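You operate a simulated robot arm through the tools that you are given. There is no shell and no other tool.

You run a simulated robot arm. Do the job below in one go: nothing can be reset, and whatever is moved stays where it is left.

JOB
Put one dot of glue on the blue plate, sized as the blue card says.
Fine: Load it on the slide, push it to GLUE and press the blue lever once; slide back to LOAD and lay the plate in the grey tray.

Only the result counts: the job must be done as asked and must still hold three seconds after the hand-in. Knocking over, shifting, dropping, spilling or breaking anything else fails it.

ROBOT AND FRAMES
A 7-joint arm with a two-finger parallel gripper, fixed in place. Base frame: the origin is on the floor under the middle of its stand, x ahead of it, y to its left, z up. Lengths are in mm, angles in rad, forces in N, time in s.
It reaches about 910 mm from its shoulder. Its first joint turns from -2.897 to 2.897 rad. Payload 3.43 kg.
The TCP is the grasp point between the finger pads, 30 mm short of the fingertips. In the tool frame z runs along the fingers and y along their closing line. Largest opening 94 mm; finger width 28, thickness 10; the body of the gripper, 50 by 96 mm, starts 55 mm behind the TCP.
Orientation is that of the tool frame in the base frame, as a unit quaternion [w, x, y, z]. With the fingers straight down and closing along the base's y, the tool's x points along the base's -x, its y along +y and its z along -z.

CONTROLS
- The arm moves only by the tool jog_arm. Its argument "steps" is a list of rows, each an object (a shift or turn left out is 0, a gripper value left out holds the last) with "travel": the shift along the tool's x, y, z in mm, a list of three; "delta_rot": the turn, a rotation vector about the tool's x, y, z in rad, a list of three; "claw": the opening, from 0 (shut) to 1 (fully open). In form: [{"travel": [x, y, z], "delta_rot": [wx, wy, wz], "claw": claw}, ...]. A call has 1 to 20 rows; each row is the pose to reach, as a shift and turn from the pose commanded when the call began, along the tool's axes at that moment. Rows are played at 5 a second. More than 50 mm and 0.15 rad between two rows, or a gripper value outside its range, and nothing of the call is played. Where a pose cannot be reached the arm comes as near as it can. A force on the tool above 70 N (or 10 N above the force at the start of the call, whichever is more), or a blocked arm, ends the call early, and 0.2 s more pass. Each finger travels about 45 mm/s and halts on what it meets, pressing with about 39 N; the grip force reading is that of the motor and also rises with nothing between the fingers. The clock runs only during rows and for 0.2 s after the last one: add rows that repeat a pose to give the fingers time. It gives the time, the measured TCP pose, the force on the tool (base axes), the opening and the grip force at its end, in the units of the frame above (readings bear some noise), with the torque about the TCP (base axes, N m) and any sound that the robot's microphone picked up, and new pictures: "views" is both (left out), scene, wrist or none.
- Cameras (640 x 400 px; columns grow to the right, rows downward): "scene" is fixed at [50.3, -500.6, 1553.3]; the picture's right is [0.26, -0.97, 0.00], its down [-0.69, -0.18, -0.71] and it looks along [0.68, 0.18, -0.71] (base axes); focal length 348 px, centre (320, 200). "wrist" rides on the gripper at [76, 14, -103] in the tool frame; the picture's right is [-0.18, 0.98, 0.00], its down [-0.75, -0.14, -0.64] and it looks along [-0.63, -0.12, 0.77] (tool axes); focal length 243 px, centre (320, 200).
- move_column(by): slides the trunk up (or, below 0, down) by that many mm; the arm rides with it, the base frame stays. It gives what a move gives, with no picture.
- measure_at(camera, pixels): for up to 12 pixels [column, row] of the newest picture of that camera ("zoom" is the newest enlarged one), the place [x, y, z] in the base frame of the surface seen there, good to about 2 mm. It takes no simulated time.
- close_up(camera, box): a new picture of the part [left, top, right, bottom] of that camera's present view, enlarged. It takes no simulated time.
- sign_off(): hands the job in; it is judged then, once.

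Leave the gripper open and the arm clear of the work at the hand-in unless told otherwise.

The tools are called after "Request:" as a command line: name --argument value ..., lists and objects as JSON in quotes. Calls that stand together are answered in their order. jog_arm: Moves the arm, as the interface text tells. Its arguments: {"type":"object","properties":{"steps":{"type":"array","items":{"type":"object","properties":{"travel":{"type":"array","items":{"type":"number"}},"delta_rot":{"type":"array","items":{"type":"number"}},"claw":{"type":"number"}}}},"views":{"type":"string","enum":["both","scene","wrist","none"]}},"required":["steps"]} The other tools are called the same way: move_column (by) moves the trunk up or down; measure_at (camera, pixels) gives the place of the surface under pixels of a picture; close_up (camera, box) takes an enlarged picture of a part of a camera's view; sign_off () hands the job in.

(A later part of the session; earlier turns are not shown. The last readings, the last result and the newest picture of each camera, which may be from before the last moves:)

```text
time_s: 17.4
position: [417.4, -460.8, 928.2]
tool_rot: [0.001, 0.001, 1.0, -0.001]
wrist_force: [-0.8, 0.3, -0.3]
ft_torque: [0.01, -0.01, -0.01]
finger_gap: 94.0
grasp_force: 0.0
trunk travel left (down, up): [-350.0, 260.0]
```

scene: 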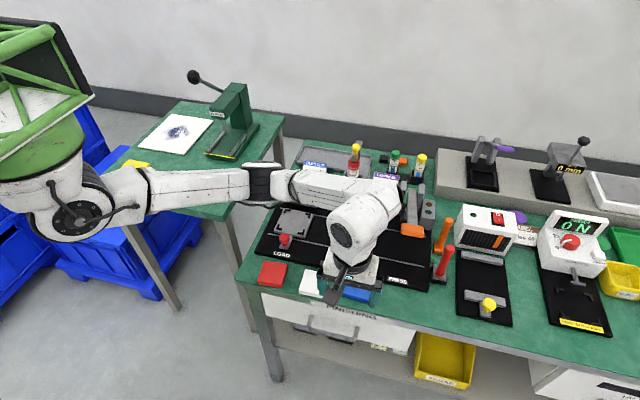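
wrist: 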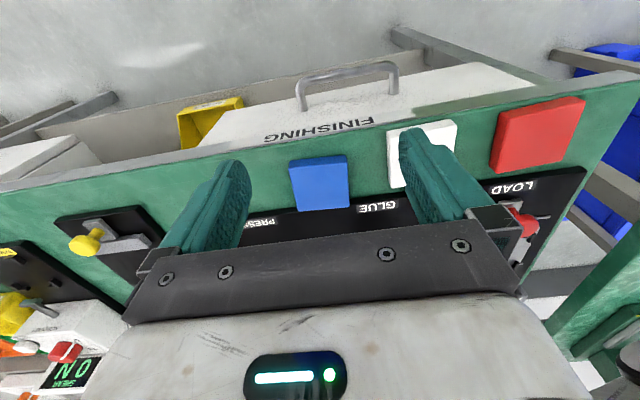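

The forearm passes over the glue machine in this view. I'll measure its height against the dispenser top (z ≈ 1091) and measure the blue plate.

Request:
measure_at --camera "scene" --pixels '[[330, 190], [300, 188], [265, 180], [200, 185], [360, 215], [345, 240], [380, 195], [395, 190], [350, 262], [345, 280], [370, 260], [110, 190]]'

Request:
close_up --camera "wrist" --box '[270, 130, 400, 230]'

Request:
measure_at --camera "wrist" --pixels '[[289, 163], [347, 156], [350, 207], [300, 212], [289, 185], [349, 180], [320, 184], [318, 161], [326, 208], [391, 160], [394, 185], [390, 135]]'

Request:
close_up --camera "scene" --box '[260, 150, 460, 310]'

```text
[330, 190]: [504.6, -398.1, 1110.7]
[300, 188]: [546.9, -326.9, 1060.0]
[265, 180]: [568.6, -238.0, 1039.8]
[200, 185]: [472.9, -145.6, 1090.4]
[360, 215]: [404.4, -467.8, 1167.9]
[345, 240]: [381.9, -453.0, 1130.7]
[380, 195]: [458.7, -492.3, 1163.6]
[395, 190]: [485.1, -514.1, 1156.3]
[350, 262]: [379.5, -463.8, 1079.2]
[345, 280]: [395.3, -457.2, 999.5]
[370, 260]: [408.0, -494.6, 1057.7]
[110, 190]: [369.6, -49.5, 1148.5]
```

```text
4.00 times, centred on (335, 180) of wrist
```

zoom: 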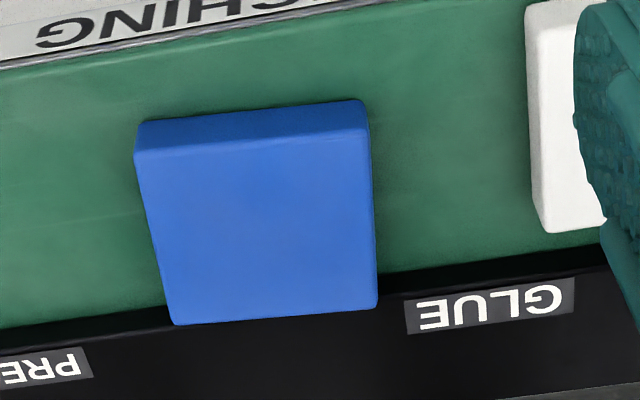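

```text
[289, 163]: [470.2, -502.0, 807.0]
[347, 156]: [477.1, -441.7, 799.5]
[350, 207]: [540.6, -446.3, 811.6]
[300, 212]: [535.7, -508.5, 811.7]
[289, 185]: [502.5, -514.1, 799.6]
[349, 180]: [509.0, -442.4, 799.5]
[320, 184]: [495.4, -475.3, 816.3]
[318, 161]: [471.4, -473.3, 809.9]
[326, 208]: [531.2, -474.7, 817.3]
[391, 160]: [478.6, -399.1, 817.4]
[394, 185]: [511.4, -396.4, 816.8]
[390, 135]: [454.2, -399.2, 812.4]
```

```text
2.50 times, centred on (360, 230) of scene
```

zoom: 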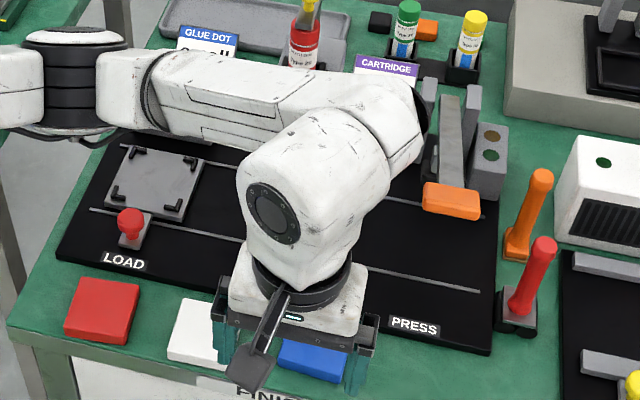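

The forearm is quite low here (top around z 1040–1110), so going down would risk the lever and dispenser. I'll raise the trunk by 220 mm so the arm reaches down from higher up.

Request:
move_column --by 220

Request:
jog_arm --steps '[{"travel": [0, 0, 0], "claw": 0.82}]' --views "both"

```text
time_s: 19.7
position: [420.1, -460.3, 1148.0]
tool_rot: [0.0, 0.001, 1.0, -0.001]
wrist_force: [-0.8, -0.5, 0.1]
ft_torque: [0.01, -0.01, -0.04]
finger_gap: 94.0
grasp_force: 0.1
trunk travel left (down, up): [-570.0, 40.0]
```

```text
time_s: 20.1
position: [419.5, -461.1, 1147.9]
tool_rot: [0.0, 0.001, 1.0, -0.001]
wrist_force: [0.9, -0.3, 0.3]
ft_torque: [-0.01, -0.05, -0.03]
finger_gap: 77.3
grasp_force: 0.0
trunk travel left (down, up): [-570.0, 40.0]
```

scene: 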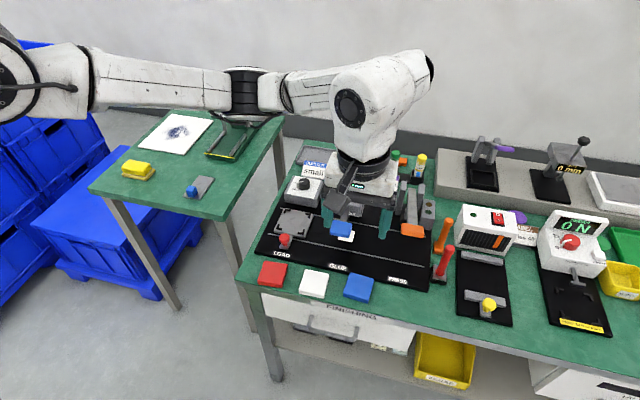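
wrist: 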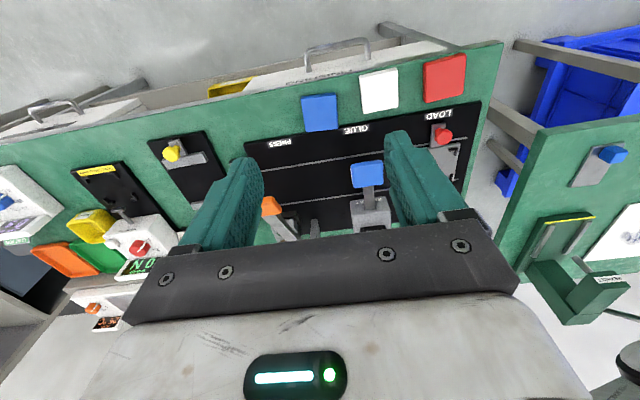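

The trunk is up. I'll come straight down to about z 930 at the same xy, then check the forearm height again.

Request:
jog_arm --steps '[{"travel": [0, 0, 36]}, {"travel": [0, 0, 72]}, {"travel": [0, 0, 109]}, {"travel": [0, 0, 145]}, {"travel": [0, 0, 181]}, {"travel": [0, 0, 218]}, {"travel": [0, 0, 218]}]' --views "both"

```text
time_s: 21.7
position: [417.7, -461.7, 928.8]
tool_rot: [0.0, 0.001, 1.0, 0.0]
wrist_force: [0.6, 0.2, 0.4]
ft_torque: [0.0, -0.01, 0.02]
finger_gap: 77.2
grasp_force: 0.1
trunk travel left (down, up): [-570.0, 40.0]
```

scene: 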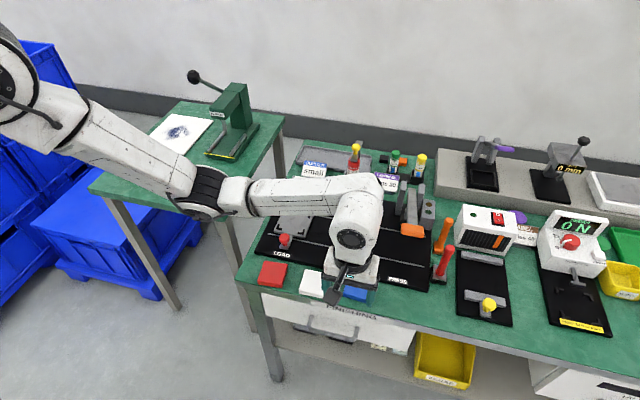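
wrist: 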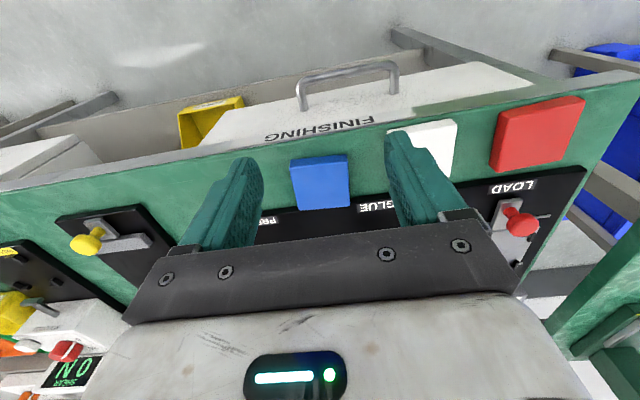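

Request:
measure_at --camera "scene" --pixels '[[340, 185], [310, 192], [280, 195], [240, 195], [205, 190], [355, 210], [350, 240], [375, 190], [340, 208], [300, 212], [260, 210], [180, 170]]'

Request:
close_up --camera "scene" --box '[190, 150, 420, 310]'

```text
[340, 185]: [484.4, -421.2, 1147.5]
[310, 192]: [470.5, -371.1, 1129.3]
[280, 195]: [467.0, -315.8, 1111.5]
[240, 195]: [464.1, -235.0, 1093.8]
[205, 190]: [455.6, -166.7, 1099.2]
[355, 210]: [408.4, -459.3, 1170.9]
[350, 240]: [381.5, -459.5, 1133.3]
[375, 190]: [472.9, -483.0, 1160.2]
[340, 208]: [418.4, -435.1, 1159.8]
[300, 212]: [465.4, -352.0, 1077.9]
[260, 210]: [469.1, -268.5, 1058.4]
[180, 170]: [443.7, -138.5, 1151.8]
```

```text
2.50 times, centred on (305, 230) of scene
```

zoom: 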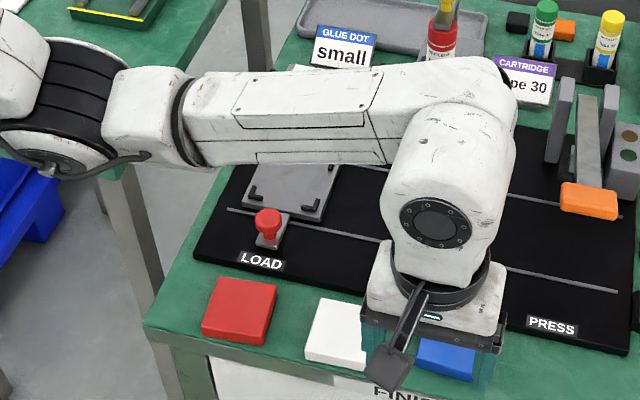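

The hand straight down would put the forearm almost on the lever pad. Instead I'll raise the trunk the last 40 mm and tilt the hand back about 0.4 rad around its closing axis. The pads stay parallel to the plate sides, while the wrist leans toward -x, away from the lever.

Request:
move_column --by 40

Request:
jog_arm --steps '[{"travel": [-12, -4, 5], "delta_rot": [0, -0.1, 0]}, {"travel": [-24, -8, 15], "delta_rot": [0, -0.2, 0]}, {"travel": [-40, -12, 30], "delta_rot": [0, -0.3, 0]}, {"travel": [-55, -15.5, 45], "delta_rot": [0, -0.4, 0]}, {"travel": [-67, -15.5, 65], "delta_rot": [0, -0.4, 0]}, {"travel": [-67, -15.5, 65], "delta_rot": [0, -0.4, 0]}]' --views "both"

```text
time_s: 22.6
position: [419.1, -462.4, 969.6]
tool_rot: [0.0, 0.0, 1.0, 0.0]
wrist_force: [0.4, 0.1, 0.0]
ft_torque: [-0.01, -0.01, 0.0]
finger_gap: 76.9
grasp_force: 0.1
trunk travel left (down, up): [-610.0, 0.0]
```

```text
time_s: 24.0
position: [485.9, -477.7, 904.3]
tool_rot: [0.198, 0.001, 0.98, 0.0]
wrist_force: [0.0, -0.1, -0.1]
ft_torque: [0.01, 0.02, 0.03]
finger_gap: 76.9
grasp_force: 0.0
trunk travel left (down, up): [-610.0, 0.0]
```

scene: 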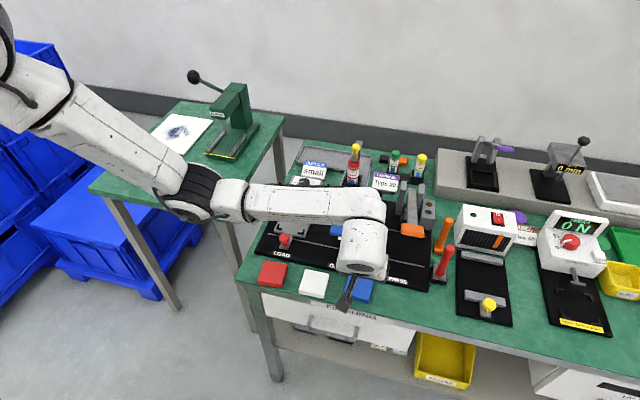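
wrist: 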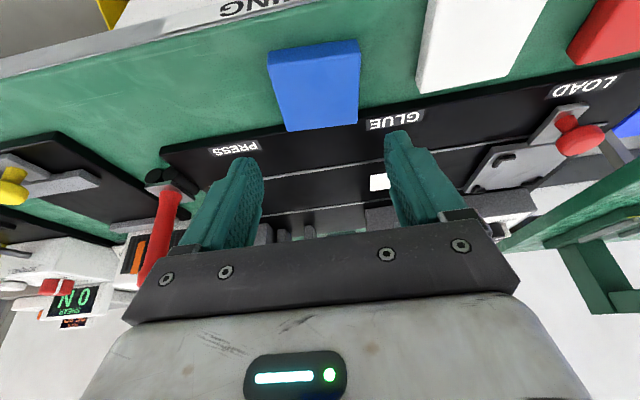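

The tilt is in the direction I wanted. I'll check the forearm and wrist clearance to the lever pad.

Request:
close_up --camera "scene" --box '[270, 170, 430, 310]'

Request:
measure_at --camera "scene" --pixels '[[340, 205], [310, 203], [280, 205], [340, 216], [310, 218], [280, 218], [360, 235], [375, 210], [385, 215], [345, 250], [360, 265], [340, 230]]'

Request:
measure_at --camera "wrist" --pixels '[[270, 60], [357, 45], [358, 125], [288, 130], [315, 100], [280, 90], [350, 90], [320, 52], [420, 60], [235, 165], [400, 140]]'

```text
2.86 times, centred on (350, 240) of scene
```

zoom: 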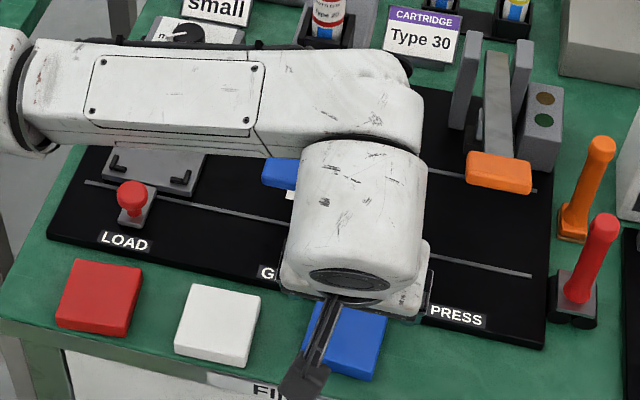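

```text
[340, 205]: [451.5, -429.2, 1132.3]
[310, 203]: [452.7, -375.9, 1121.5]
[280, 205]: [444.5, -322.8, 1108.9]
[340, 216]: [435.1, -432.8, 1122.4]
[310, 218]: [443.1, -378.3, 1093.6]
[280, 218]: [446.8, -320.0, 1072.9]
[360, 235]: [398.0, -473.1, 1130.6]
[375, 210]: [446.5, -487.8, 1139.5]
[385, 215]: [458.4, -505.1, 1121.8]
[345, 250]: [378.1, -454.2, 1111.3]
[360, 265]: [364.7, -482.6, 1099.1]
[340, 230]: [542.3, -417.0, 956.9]
```

```text
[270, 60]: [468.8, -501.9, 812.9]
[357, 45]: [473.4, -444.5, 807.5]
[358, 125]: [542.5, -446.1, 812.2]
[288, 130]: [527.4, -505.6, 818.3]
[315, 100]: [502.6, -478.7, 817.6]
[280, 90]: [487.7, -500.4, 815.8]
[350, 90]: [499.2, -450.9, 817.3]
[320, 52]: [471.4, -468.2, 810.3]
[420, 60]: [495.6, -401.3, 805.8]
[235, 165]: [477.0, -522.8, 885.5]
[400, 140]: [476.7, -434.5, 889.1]
```

I'll measure the forearm's upper silhouette as well, to judge how far it extends toward the lever.

Request:
measure_at --camera "scene" --pixels '[[350, 188], [340, 189], [308, 187], [325, 188], [280, 188], [360, 190], [372, 192], [380, 200], [385, 205], [325, 222], [335, 222], [300, 221]]'

```text
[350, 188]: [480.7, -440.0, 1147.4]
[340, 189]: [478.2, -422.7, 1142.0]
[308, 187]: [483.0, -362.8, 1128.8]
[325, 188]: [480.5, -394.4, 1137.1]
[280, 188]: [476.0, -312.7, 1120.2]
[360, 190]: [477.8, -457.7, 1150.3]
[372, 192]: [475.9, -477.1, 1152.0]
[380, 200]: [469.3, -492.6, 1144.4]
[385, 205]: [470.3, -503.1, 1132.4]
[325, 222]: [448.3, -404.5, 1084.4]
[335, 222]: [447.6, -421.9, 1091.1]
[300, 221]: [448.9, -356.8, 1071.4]
```

The forearm is thin (radius about 40), and its underside will stay about 40 mm above the pad, so the descent is safe. I'll go down to TCP (491, -477, 836), straddling the blue plate.

Request:
jog_arm --steps '[{"travel": [5.5, 1, 16.2]}, {"travel": [11, 1, 32.4]}, {"travel": [16.5, 1, 48.6]}, {"travel": [22, 1, 64.8]}, {"travel": [22, 1, 64.8]}]' --views "both"

```text
time_s: 25.2
position: [489.0, -475.0, 836.9]
tool_rot: [0.198, 0.0, 0.98, 0.0]
wrist_force: [0.5, -0.1, 0.3]
ft_torque: [-0.02, -0.03, -0.01]
finger_gap: 77.2
grasp_force: 0.1
trunk travel left (down, up): [-610.0, 0.0]
```

scene: 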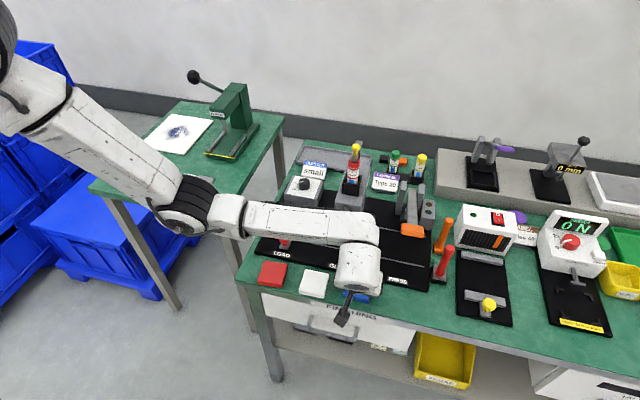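
wrist: 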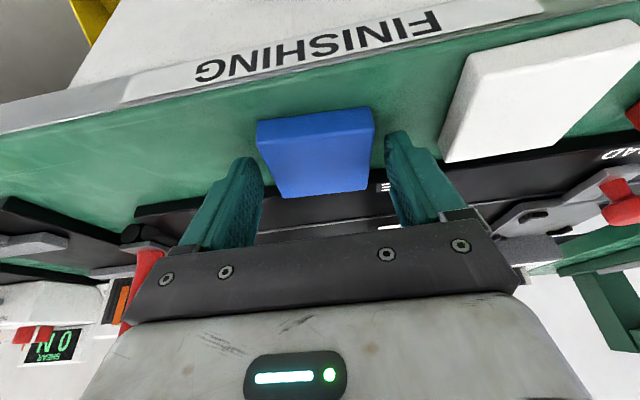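

The plate sits between the fingers. I'll zoom to check the height, and then close.

Request:
close_up --camera "wrist" --box '[200, 90, 460, 250]'

Request:
jog_arm --steps '[{"claw": 0.72}, {"claw": 0.66}, {"claw": 0.6}, {"claw": 0.58}, {"claw": 0.58}]' --views "both"

```text
2.46 times, centred on (330, 170) of wrist
```

zoom: 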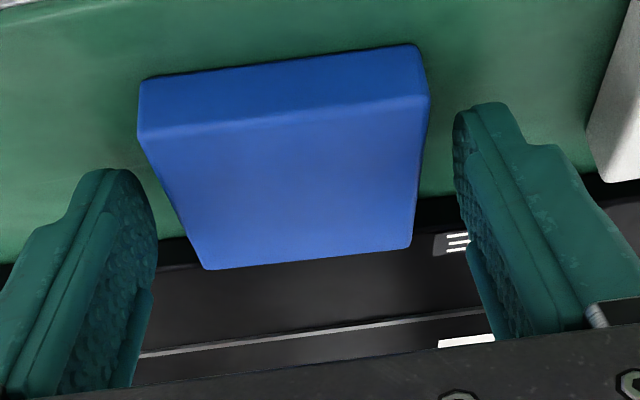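

```text
time_s: 26.4
position: [490.0, -476.0, 835.7]
tool_rot: [0.199, 0.001, 0.98, 0.0]
wrist_force: [0.6, -0.4, 0.8]
ft_torque: [0.05, -0.04, -0.03]
finger_gap: 61.2
grasp_force: 38.7
trunk travel left (down, up): [-610.0, 0.0]
```

scene: 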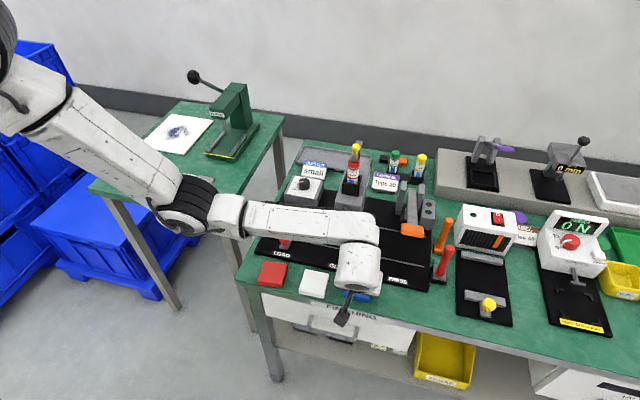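
wrist: 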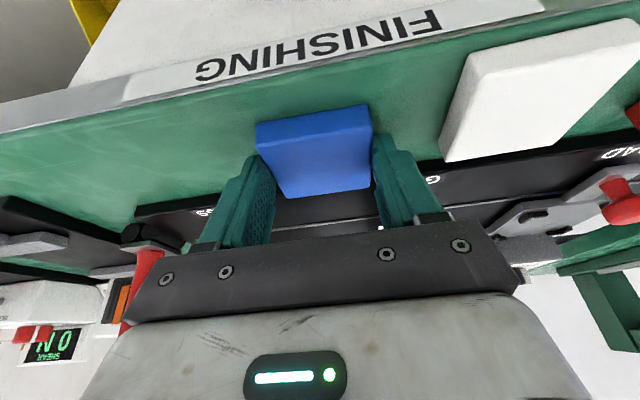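

Gripped (gap 61.2 mm, 39 N). I'll lift straight up first, then drift slightly toward -x, away from the lever.

Request:
jog_arm --steps '[{"travel": [-3.9, 0, -9.2], "claw": 0.56}, {"travel": [-5.1, 0, -25], "claw": 0.56}, {"travel": [-10.3, 0, -55.3], "claw": 0.56}, {"travel": [-16.5, 0, -90.7], "claw": 0.56}, {"travel": [-16.5, 0, -90.7], "claw": 0.56}]' --views "both"

```text
time_s: 27.6
position: [468.7, -473.2, 923.7]
tool_rot: [0.199, 0.001, 0.98, 0.0]
wrist_force: [0.0, -0.1, -0.9]
ft_torque: [-0.04, -0.01, 0.02]
finger_gap: 60.8
grasp_force: 39.3
trunk travel left (down, up): [-610.0, 0.0]
```

scene: 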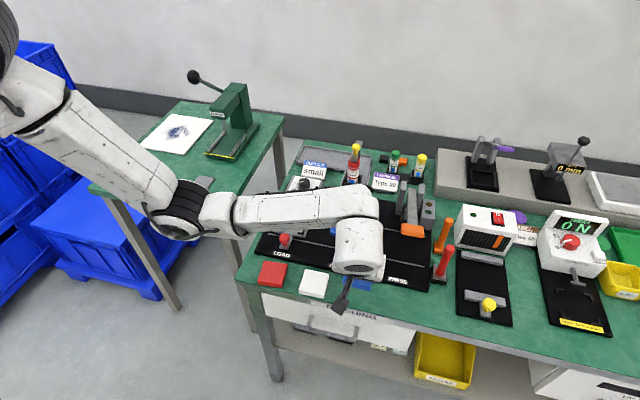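
wrist: 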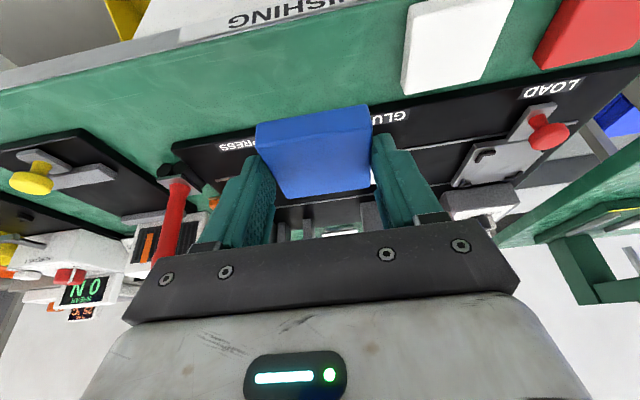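

The plate is held steadily. I'll measure where it sits relative to the TCP (measured TCP 468.7, -473.2, 923.7).

Request:
close_up --camera "wrist" --box '[230, 90, 400, 210]'

Request:
measure_at --camera "wrist" --pixels '[[262, 147], [371, 133], [367, 187], [283, 196], [315, 165], [315, 140], [325, 190], [310, 130], [262, 130], [368, 115]]'

```text
3.33 times, centred on (315, 150) of wrist
```

zoom: 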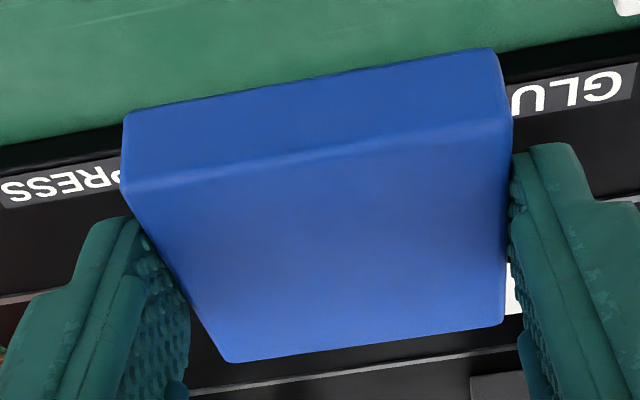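

```text
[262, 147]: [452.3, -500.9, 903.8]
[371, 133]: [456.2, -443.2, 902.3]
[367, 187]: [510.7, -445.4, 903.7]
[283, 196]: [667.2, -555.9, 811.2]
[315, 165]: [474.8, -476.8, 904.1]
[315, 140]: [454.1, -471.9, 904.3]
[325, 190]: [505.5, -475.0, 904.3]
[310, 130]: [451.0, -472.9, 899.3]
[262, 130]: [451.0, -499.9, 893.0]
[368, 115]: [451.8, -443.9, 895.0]
```

The plate centre is at TCP + (12.3, +0.5), its bottom about 38 mm below the TCP, and it is square to the axes. I'll carry it along y at x ≈ 469, clear of the lever, and then forward over the LOAD nest at TCP (638, -265.7, 924).

Request:
jog_arm --steps '[{"travel": [0, 42, 0]}, {"travel": [0, 84, 0]}, {"travel": [0, 126, 0]}, {"travel": [0, 168, 0]}, {"travel": [-36.9, 195, 15.5]}, {"travel": [-76.5, 207.5, 32.2]}, {"travel": [-116.1, 207.5, 48.9]}, {"travel": [-156.2, 207.5, 65.8]}, {"travel": [-156.2, 207.5, 65.8]}]' --views "both"

```text
time_s: 29.6
position: [639.7, -270.9, 925.4]
tool_rot: [0.198, 0.001, 0.98, 0.001]
wrist_force: [0.6, -0.6, -0.2]
ft_torque: [0.03, 0.05, 0.0]
finger_gap: 60.8
grasp_force: 38.9
trunk travel left (down, up): [-610.0, 0.0]
```

scene: 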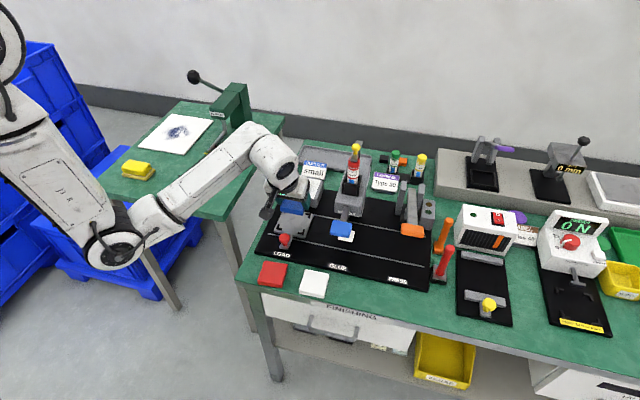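
wrist: 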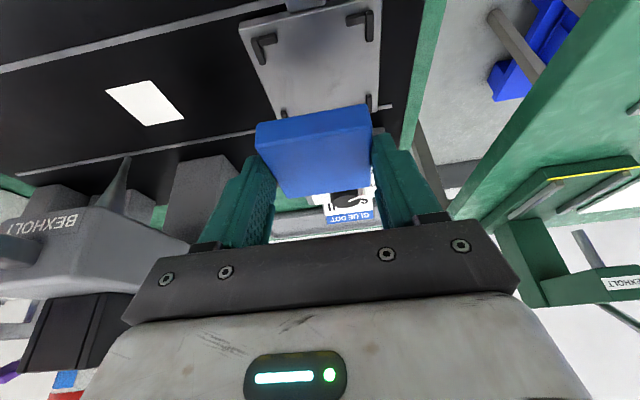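

The measured position is (639.7, -270.9, 925.4). I'll correct y, then measure the elbow near the left table and both the plate and nest positions.

Request:
measure_at --camera "scene" --pixels '[[120, 245], [150, 225], [115, 265], [180, 200], [100, 235], [225, 165], [60, 180], [270, 150], [140, 255]]'

Request:
jog_arm --steps '[{"travel": [0, 0, 0]}, {"travel": [0, 0, 0]}]' --views "wrist"

Request:
measure_at --camera "wrist" --pixels '[[258, 130], [315, 120], [370, 112], [262, 147], [371, 133], [367, 185], [285, 194], [315, 165], [258, 45], [370, 20], [286, 110], [370, 100]]'

```text
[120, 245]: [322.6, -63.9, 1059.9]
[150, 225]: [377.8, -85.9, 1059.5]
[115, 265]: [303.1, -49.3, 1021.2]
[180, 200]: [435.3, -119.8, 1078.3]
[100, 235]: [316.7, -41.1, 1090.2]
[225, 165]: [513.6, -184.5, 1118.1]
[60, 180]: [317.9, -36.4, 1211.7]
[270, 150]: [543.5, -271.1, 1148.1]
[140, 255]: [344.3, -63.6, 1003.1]
```

```text
time_s: 30.2
position: [637.8, -270.5, 926.5]
tool_rot: [0.199, 0.002, 0.98, -0.001]
wrist_force: [0.1, 0.4, -0.6]
ft_torque: [-0.01, 0.0, 0.03]
finger_gap: 61.0
grasp_force: 38.8
trunk travel left (down, up): [-610.0, 0.0]
```

wrist: 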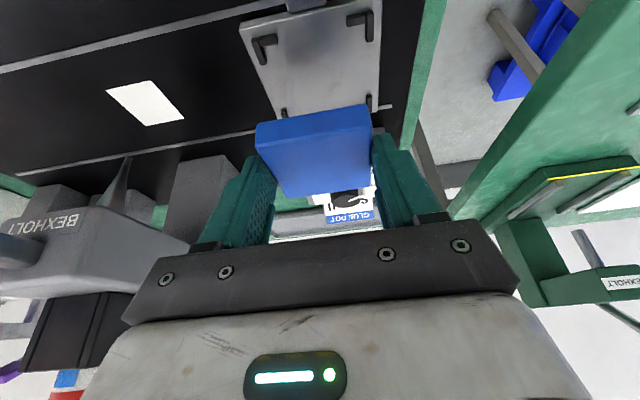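

```text
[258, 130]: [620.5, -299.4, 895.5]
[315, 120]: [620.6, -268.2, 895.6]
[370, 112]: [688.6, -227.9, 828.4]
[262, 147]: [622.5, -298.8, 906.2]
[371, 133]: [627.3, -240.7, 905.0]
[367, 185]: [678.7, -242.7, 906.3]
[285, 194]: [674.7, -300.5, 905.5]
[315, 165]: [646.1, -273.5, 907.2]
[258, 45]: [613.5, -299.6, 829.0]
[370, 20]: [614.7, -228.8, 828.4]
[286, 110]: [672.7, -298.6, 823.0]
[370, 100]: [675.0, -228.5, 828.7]
```

The elbow is at about z 1000, well above the left table. The plate centre is at (650.5, -270) and the nest centre at (650.5, -265.3), so I'll shift +5 in y and descend 52 mm, stopping above the brackets to verify.

Request:
jog_arm --steps '[{"travel": [0, 5, 0]}, {"travel": [10, 5, 24]}, {"travel": [20.2, 5, 47.9]}, {"travel": [20.2, 5, 47.9]}]' --views "both"

```text
time_s: 31.2
position: [638.0, -265.8, 875.8]
tool_rot: [0.198, 0.0, 0.98, 0.0]
wrist_force: [-0.1, 0.5, -0.8]
ft_torque: [-0.03, 0.0, 0.0]
finger_gap: 60.7
grasp_force: 39.4
trunk travel left (down, up): [-610.0, 0.0]
```

scene: 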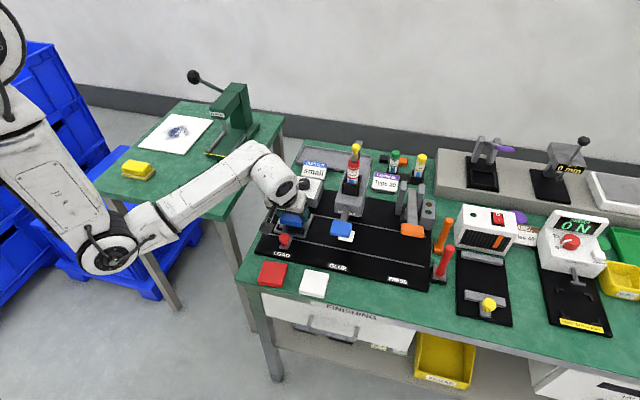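
wrist: 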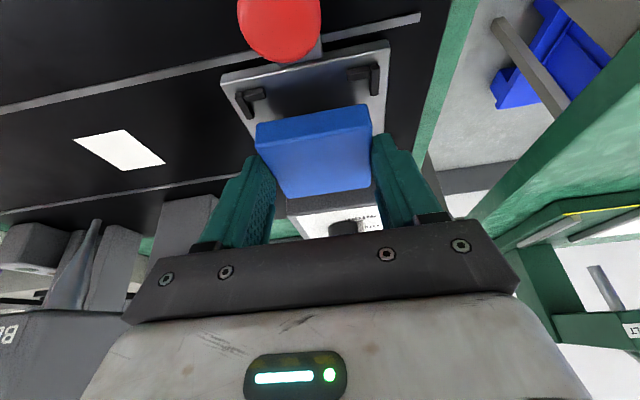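

The plate hovers about 14 mm above the nest. I'll check the alignment of its sides against the brackets.

Request:
close_up --camera "wrist" --box '[215, 50, 405, 210]'

Request:
measure_at --camera "wrist" --pixels '[[260, 128], [315, 120], [366, 112], [262, 147], [371, 133], [367, 185], [283, 193], [244, 102], [372, 76], [315, 165], [250, 85], [310, 70]]'

Request:
close_up --camera "scene" --box '[250, 180, 340, 260]'

```text
2.50 times, centred on (310, 130) of wrist
```

zoom: 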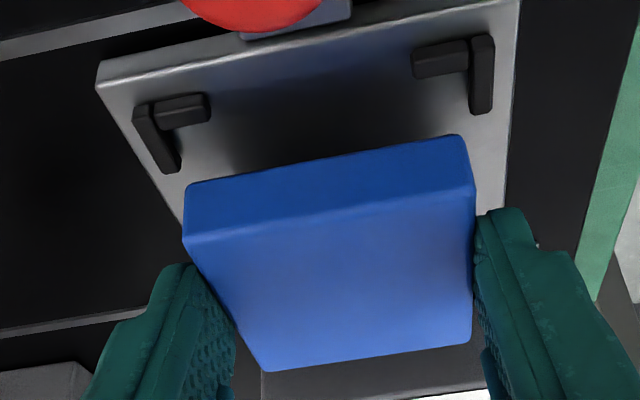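

```text
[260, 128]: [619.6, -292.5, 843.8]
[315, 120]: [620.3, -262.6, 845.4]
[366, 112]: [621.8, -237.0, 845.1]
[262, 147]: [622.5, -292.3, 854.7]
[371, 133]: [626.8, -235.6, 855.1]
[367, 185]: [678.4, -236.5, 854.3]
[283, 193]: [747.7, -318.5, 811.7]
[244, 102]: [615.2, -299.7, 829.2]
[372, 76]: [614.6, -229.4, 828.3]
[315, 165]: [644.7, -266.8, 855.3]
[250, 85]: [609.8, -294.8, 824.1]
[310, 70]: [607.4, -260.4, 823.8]
```

```text
5.00 times, centred on (295, 220) of scene
```

zoom: 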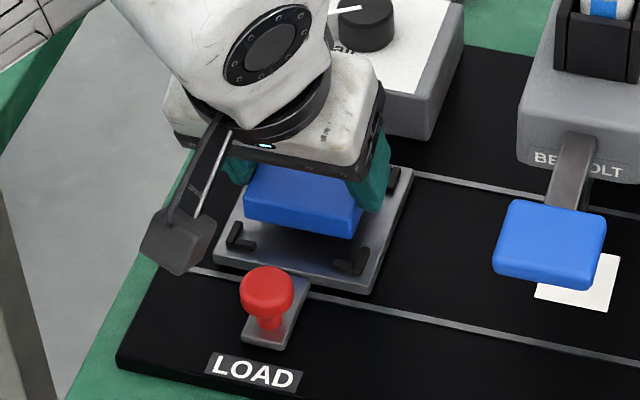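

The alignment is good: plate front at x 620.3 against the bracket wall at 618.5, with y centred. I'll lower the last ~12.5 mm and watch the force.

Request:
jog_arm --steps '[{"travel": [1.6, 0, 4.9]}, {"travel": [3.0, 0, 8.6]}, {"travel": [4.2, 0, 11.8]}, {"travel": [4.2, 0, 11.8]}]' --views "both"

```text
time_s: 32.2
position: [639.9, -265.0, 860.9]
tool_rot: [0.197, 0.0, 0.98, 0.0]
wrist_force: [-5.4, -0.5, 1.2]
ft_torque: [0.03, 0.13, 0.18]
finger_gap: 60.9
grasp_force: 39.8
trunk travel left (down, up): [-610.0, 0.0]
```

scene: 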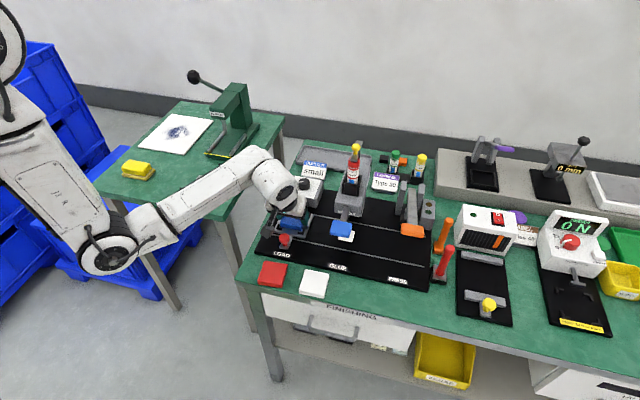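
wrist: 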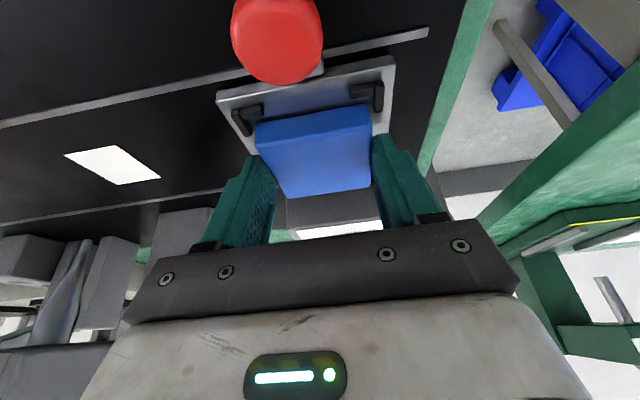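

There's a -5.4 N force in x, so the far edge is probably touching the far bracket. I'll measure before releasing.

Request:
close_up --camera "wrist" --box '[215, 60, 405, 220]'

Request:
measure_at --camera "wrist" --pixels '[[262, 128], [315, 120], [362, 112], [262, 147], [371, 133], [367, 185], [315, 165], [245, 122], [373, 95], [325, 190], [240, 128], [380, 90]]'

Request:
close_up --camera "scene" --box '[250, 180, 340, 260]'

```text
2.50 times, centred on (310, 140) of wrist
```

zoom: 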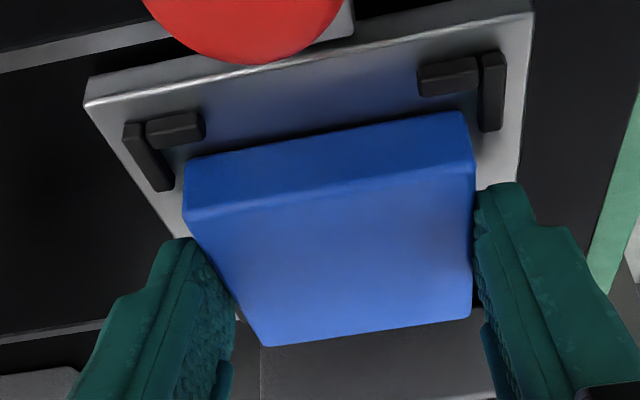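

```text
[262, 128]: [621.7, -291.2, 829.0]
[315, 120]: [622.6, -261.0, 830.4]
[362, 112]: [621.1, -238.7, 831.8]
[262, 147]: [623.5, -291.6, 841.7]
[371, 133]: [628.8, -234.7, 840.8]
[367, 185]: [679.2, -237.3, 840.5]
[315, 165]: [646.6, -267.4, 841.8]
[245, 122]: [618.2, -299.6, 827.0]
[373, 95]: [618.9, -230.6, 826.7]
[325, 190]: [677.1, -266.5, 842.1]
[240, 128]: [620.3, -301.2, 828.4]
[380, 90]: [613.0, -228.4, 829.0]
```

```text
5.00 times, centred on (295, 220) of scene
```

zoom: 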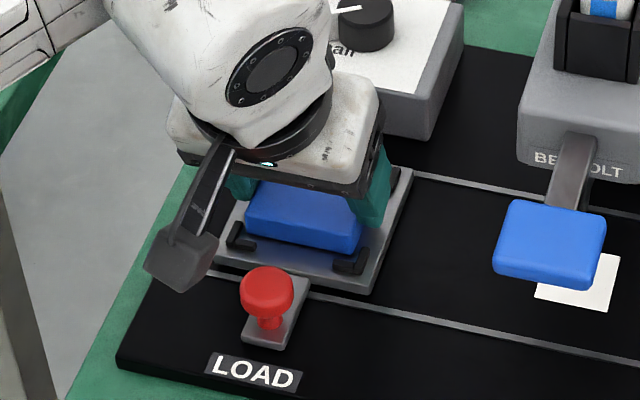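

The plate is seated (top 841.8 against an expected 842). I'll open the fingers, which clear the bracket legs, and lift straight up.

Request:
jog_arm --steps '[{"claw": 0.7}, {"claw": 0.8}, {"claw": 0.8}, {"travel": [-7.8, 0, -18.4], "claw": 0.8}, {"travel": [-19.4, 0, -46.1], "claw": 0.8}, {"travel": [-33, 0, -78.3], "claw": 0.8}, {"travel": [-33, 0, -78.3], "claw": 0.8}]' --views "both"

```text
time_s: 33.8
position: [643.2, -262.8, 948.2]
tool_rot: [0.199, 0.001, 0.98, -0.001]
wrist_force: [-0.6, -0.1, 0.2]
ft_torque: [-0.01, -0.03, 0.0]
finger_gap: 75.3
grasp_force: 0.0
trunk travel left (down, up): [-610.0, 0.0]
```

scene: 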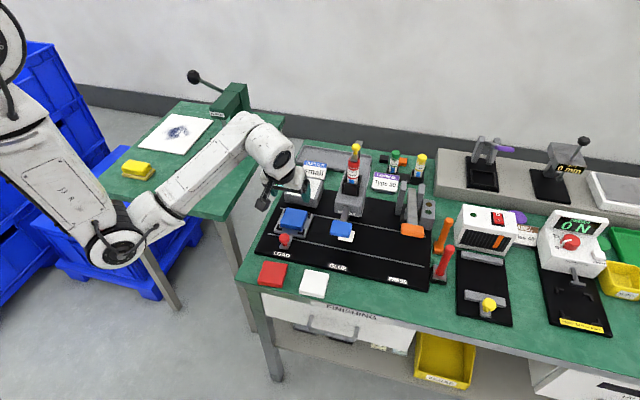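
wrist: 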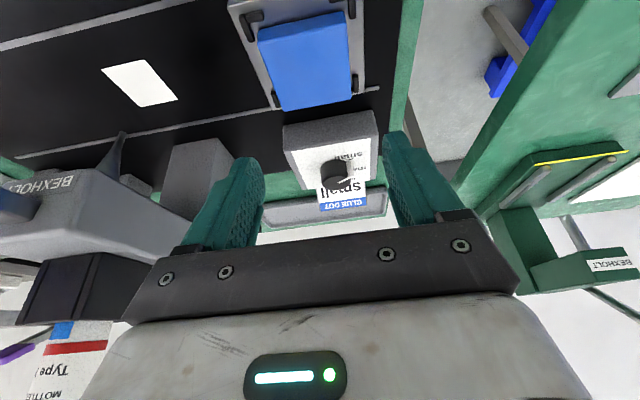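

The plate is in the nest. I'll inspect it and look at the red knob, the rails and the GLUE position.

Request:
close_up --camera "scene" --box '[250, 195, 350, 265]'

Request:
close_up --camera "wrist" --box '[210, 0, 400, 120]'

Request:
measure_at --camera "scene" --pixels '[[285, 238], [285, 247], [283, 244], [290, 236], [280, 240], [340, 238], [347, 232], [345, 245], [338, 243], [292, 220], [287, 252], [351, 240]]'

```text
5.71 times, centred on (300, 230) of scene
```

zoom: 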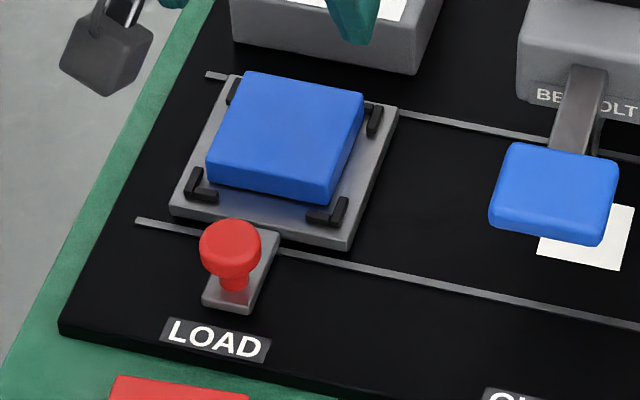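

```text
3.33 times, centred on (305, 60) of wrist
```

zoom: 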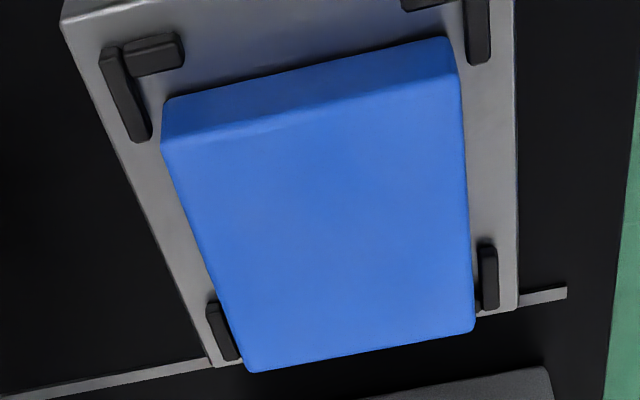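

```text
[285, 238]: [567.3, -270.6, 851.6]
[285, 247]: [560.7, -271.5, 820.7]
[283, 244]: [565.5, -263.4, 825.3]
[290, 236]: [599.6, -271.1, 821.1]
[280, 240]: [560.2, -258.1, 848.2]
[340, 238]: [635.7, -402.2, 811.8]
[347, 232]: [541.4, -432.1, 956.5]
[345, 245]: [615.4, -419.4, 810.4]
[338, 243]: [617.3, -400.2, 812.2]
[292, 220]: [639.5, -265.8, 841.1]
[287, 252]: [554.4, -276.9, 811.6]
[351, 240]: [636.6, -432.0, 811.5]
```

The plate is seated flat between all four brackets. Now I'll measure the white GLUE spot, the labels and the red knob to find the slide's travel.

Request:
measure_at --camera "wrist" --pixels '[[103, 70], [154, 61], [176, 99], [128, 106], [140, 84], [270, 40], [340, 20], [345, 92], [285, 105], [300, 60], [122, 150], [80, 190]]'

Request:
measure_at --camera "scene" --pixels '[[274, 252], [290, 257], [282, 254], [330, 265], [346, 269], [338, 267], [389, 276], [407, 283], [398, 280], [262, 233], [430, 276], [274, 207]]'

Request:
close_up --camera "wrist" --box '[0, 40, 260, 260]'

```text
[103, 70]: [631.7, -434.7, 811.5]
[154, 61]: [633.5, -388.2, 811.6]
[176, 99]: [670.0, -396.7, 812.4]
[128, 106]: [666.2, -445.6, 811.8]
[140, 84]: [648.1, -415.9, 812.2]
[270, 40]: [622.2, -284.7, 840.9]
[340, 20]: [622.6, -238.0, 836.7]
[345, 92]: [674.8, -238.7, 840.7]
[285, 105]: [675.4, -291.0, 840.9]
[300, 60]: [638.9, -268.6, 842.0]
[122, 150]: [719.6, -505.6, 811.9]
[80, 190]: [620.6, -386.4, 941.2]
```

```text
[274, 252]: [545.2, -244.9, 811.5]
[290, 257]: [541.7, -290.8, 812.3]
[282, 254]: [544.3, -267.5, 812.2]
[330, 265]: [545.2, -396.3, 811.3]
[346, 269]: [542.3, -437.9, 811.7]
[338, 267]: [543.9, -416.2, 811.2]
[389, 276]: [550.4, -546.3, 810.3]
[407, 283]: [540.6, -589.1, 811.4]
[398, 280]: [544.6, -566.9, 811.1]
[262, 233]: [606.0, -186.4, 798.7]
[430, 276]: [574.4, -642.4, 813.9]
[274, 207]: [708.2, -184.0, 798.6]
```

```text
1.82 times, centred on (130, 150) of wrist
```

zoom: 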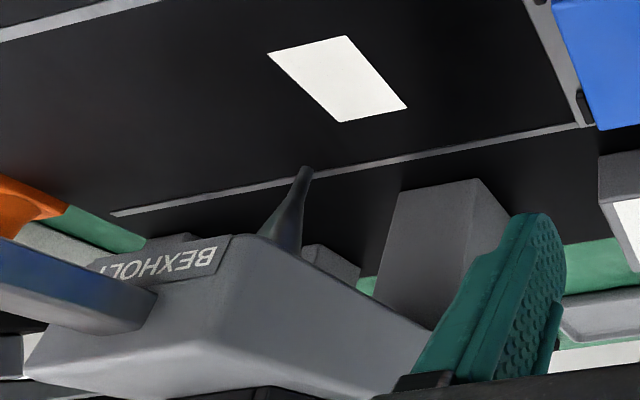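

The labels are spaced about 150 mm, the white spot is centred at about (650, -416), and the nozzle is visible. I'll measure the nozzle tip's height above the plate top (842).

Request:
measure_at --camera "wrist" --pixels '[[121, 136], [120, 140], [118, 148], [116, 156], [113, 165], [111, 170], [60, 195], [100, 205], [10, 215], [60, 215]]'

Request:
close_up --camera "scene" --box '[265, 225, 315, 265]'

```text
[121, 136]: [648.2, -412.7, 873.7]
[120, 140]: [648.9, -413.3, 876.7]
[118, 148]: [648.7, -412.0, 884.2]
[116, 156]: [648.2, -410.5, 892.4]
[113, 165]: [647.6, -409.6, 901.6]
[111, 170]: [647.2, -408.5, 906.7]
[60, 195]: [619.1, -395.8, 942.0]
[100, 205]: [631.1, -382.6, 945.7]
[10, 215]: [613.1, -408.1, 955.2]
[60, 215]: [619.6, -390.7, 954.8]
```

```text
10.00 times, centred on (290, 245) of scene
```

zoom: 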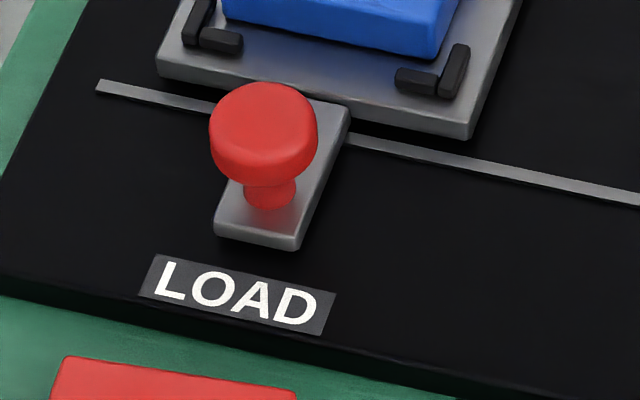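

The nozzle is at about (650, -415), with its tip roughly 30 mm above the plate. At GLUE the lever pad will hang right above the red knob, so I'll lean the hand back to about 0.85 rad and grip the knob from the front. First I move back to (540, -264, 950) with that tilt.

Request:
jog_arm --steps '[{"travel": [23.5, 0, -10.5], "delta_rot": [0, -0.11, 0], "claw": 0.6}, {"travel": [47, -1, -20.9], "delta_rot": [0, -0.22, 0], "claw": 0.5}, {"travel": [70.6, -1, -31.4], "delta_rot": [0, -0.33, 0], "claw": 0.5}, {"travel": [94.1, -1, -41.8], "delta_rot": [0, -0.45, 0], "claw": 0.5}, {"travel": [94.1, -1, -41.8], "delta_rot": [0, -0.45, 0], "claw": 0.5}]' --views "both"

```text
time_s: 35.0
position: [539.6, -266.8, 951.5]
tool_rot: [0.413, 0.001, 0.911, -0.001]
wrist_force: [0.0, -1.0, -0.1]
ft_torque: [0.02, 0.0, 0.03]
finger_gap: 47.0
grasp_force: 0.0
trunk travel left (down, up): [-610.0, 0.0]
```

scene: 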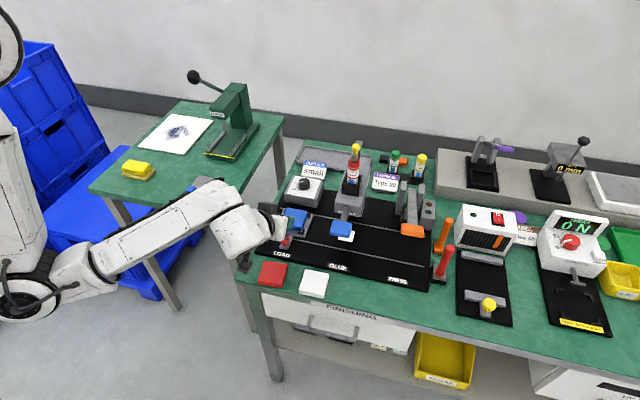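
wrist: 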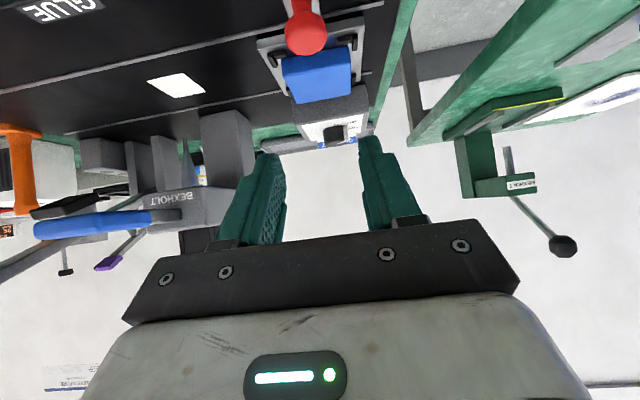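

The tilt is 0.85 rad. The elbow has swung low on the left, so I'll check the forearm's clearance to the left table before going down.

Request:
measure_at --camera "scene" --pixels '[[100, 255], [70, 275], [130, 240], [160, 228], [190, 210], [150, 255], [180, 240], [210, 225], [30, 295], [230, 240], [110, 185], [215, 215]]'

Request:
close_up --camera "scene" --box '[0, 140, 320, 340]'

```text
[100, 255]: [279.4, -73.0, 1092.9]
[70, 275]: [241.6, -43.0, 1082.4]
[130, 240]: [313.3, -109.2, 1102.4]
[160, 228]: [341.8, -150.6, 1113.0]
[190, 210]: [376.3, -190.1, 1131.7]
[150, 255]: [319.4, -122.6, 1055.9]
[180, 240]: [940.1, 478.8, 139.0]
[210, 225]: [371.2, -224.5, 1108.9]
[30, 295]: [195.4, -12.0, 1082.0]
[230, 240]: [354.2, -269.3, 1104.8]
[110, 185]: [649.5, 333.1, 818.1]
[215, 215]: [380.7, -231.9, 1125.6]
```

```text
2.00 times, centred on (160, 240) of scene
```

zoom: 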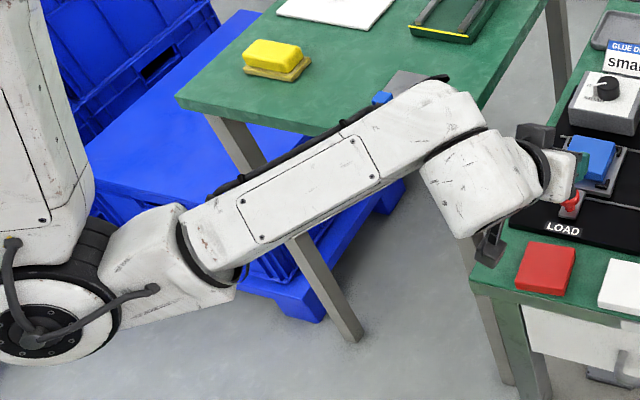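

The forearm is at z 1060–1130, well above the left table. I'll descend to a standoff just in front of the knob at TCP (540, -264, 880).

Request:
jog_arm --steps '[{"travel": [18, 1.4, 16]}, {"travel": [36, 2.8, 32]}, {"travel": [53.5, 2.8, 47.4]}, {"travel": [53.5, 2.8, 47.4]}]' --views "both"

```text
time_s: 36.0
position: [538.2, -262.7, 877.6]
tool_rot: [0.412, 0.001, 0.911, -0.001]
wrist_force: [0.5, -0.3, 0.3]
ft_torque: [-0.01, -0.03, -0.01]
finger_gap: 46.8
grasp_force: 0.1
trunk travel left (down, up): [-610.0, 0.0]
```

scene: 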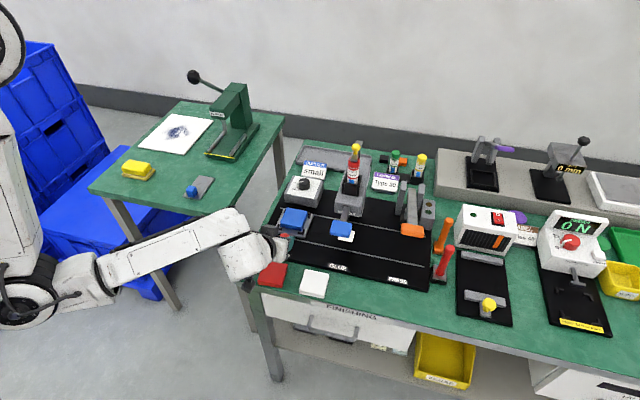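
wrist: 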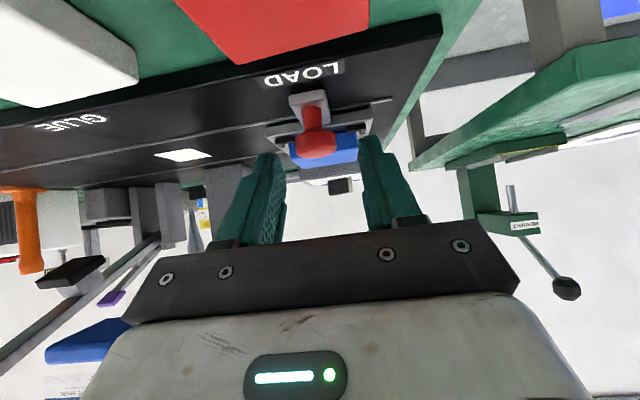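

The knob shows at about (317, 138), between the fingers. I'll zoom in and measure it.

Request:
close_up --camera "wrist" --box '[230, 70, 410, 220]'

Request:
measure_at --camera "wrist" --pixels '[[316, 145], [299, 143], [334, 143], [316, 132], [316, 155], [312, 115], [300, 120], [324, 115], [312, 95], [280, 128], [316, 150], [265, 160]]'

Request:
close_up --camera "scene" --box '[210, 190, 330, 310]'

```text
2.67 times, centred on (320, 145) of wrist
```

zoom: 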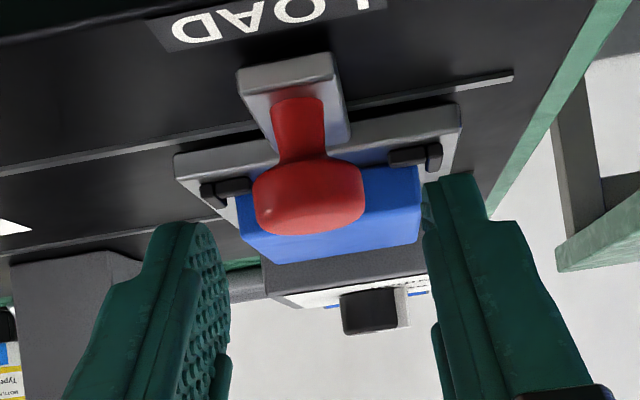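

```text
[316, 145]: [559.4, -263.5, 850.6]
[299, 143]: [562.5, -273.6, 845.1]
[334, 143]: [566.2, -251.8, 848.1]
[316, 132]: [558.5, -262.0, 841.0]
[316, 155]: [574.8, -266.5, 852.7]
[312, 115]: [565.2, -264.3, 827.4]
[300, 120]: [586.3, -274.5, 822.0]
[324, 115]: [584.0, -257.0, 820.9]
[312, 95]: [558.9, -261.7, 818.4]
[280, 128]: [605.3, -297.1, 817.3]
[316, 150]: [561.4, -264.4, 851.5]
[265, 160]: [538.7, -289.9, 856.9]
```

```text
3.33 times, centred on (270, 250) of scene
```

zoom: 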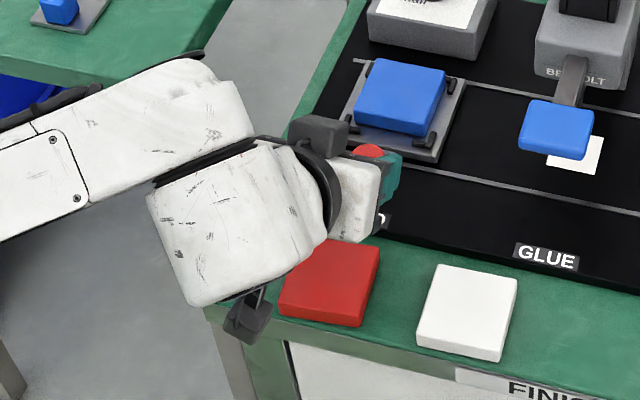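

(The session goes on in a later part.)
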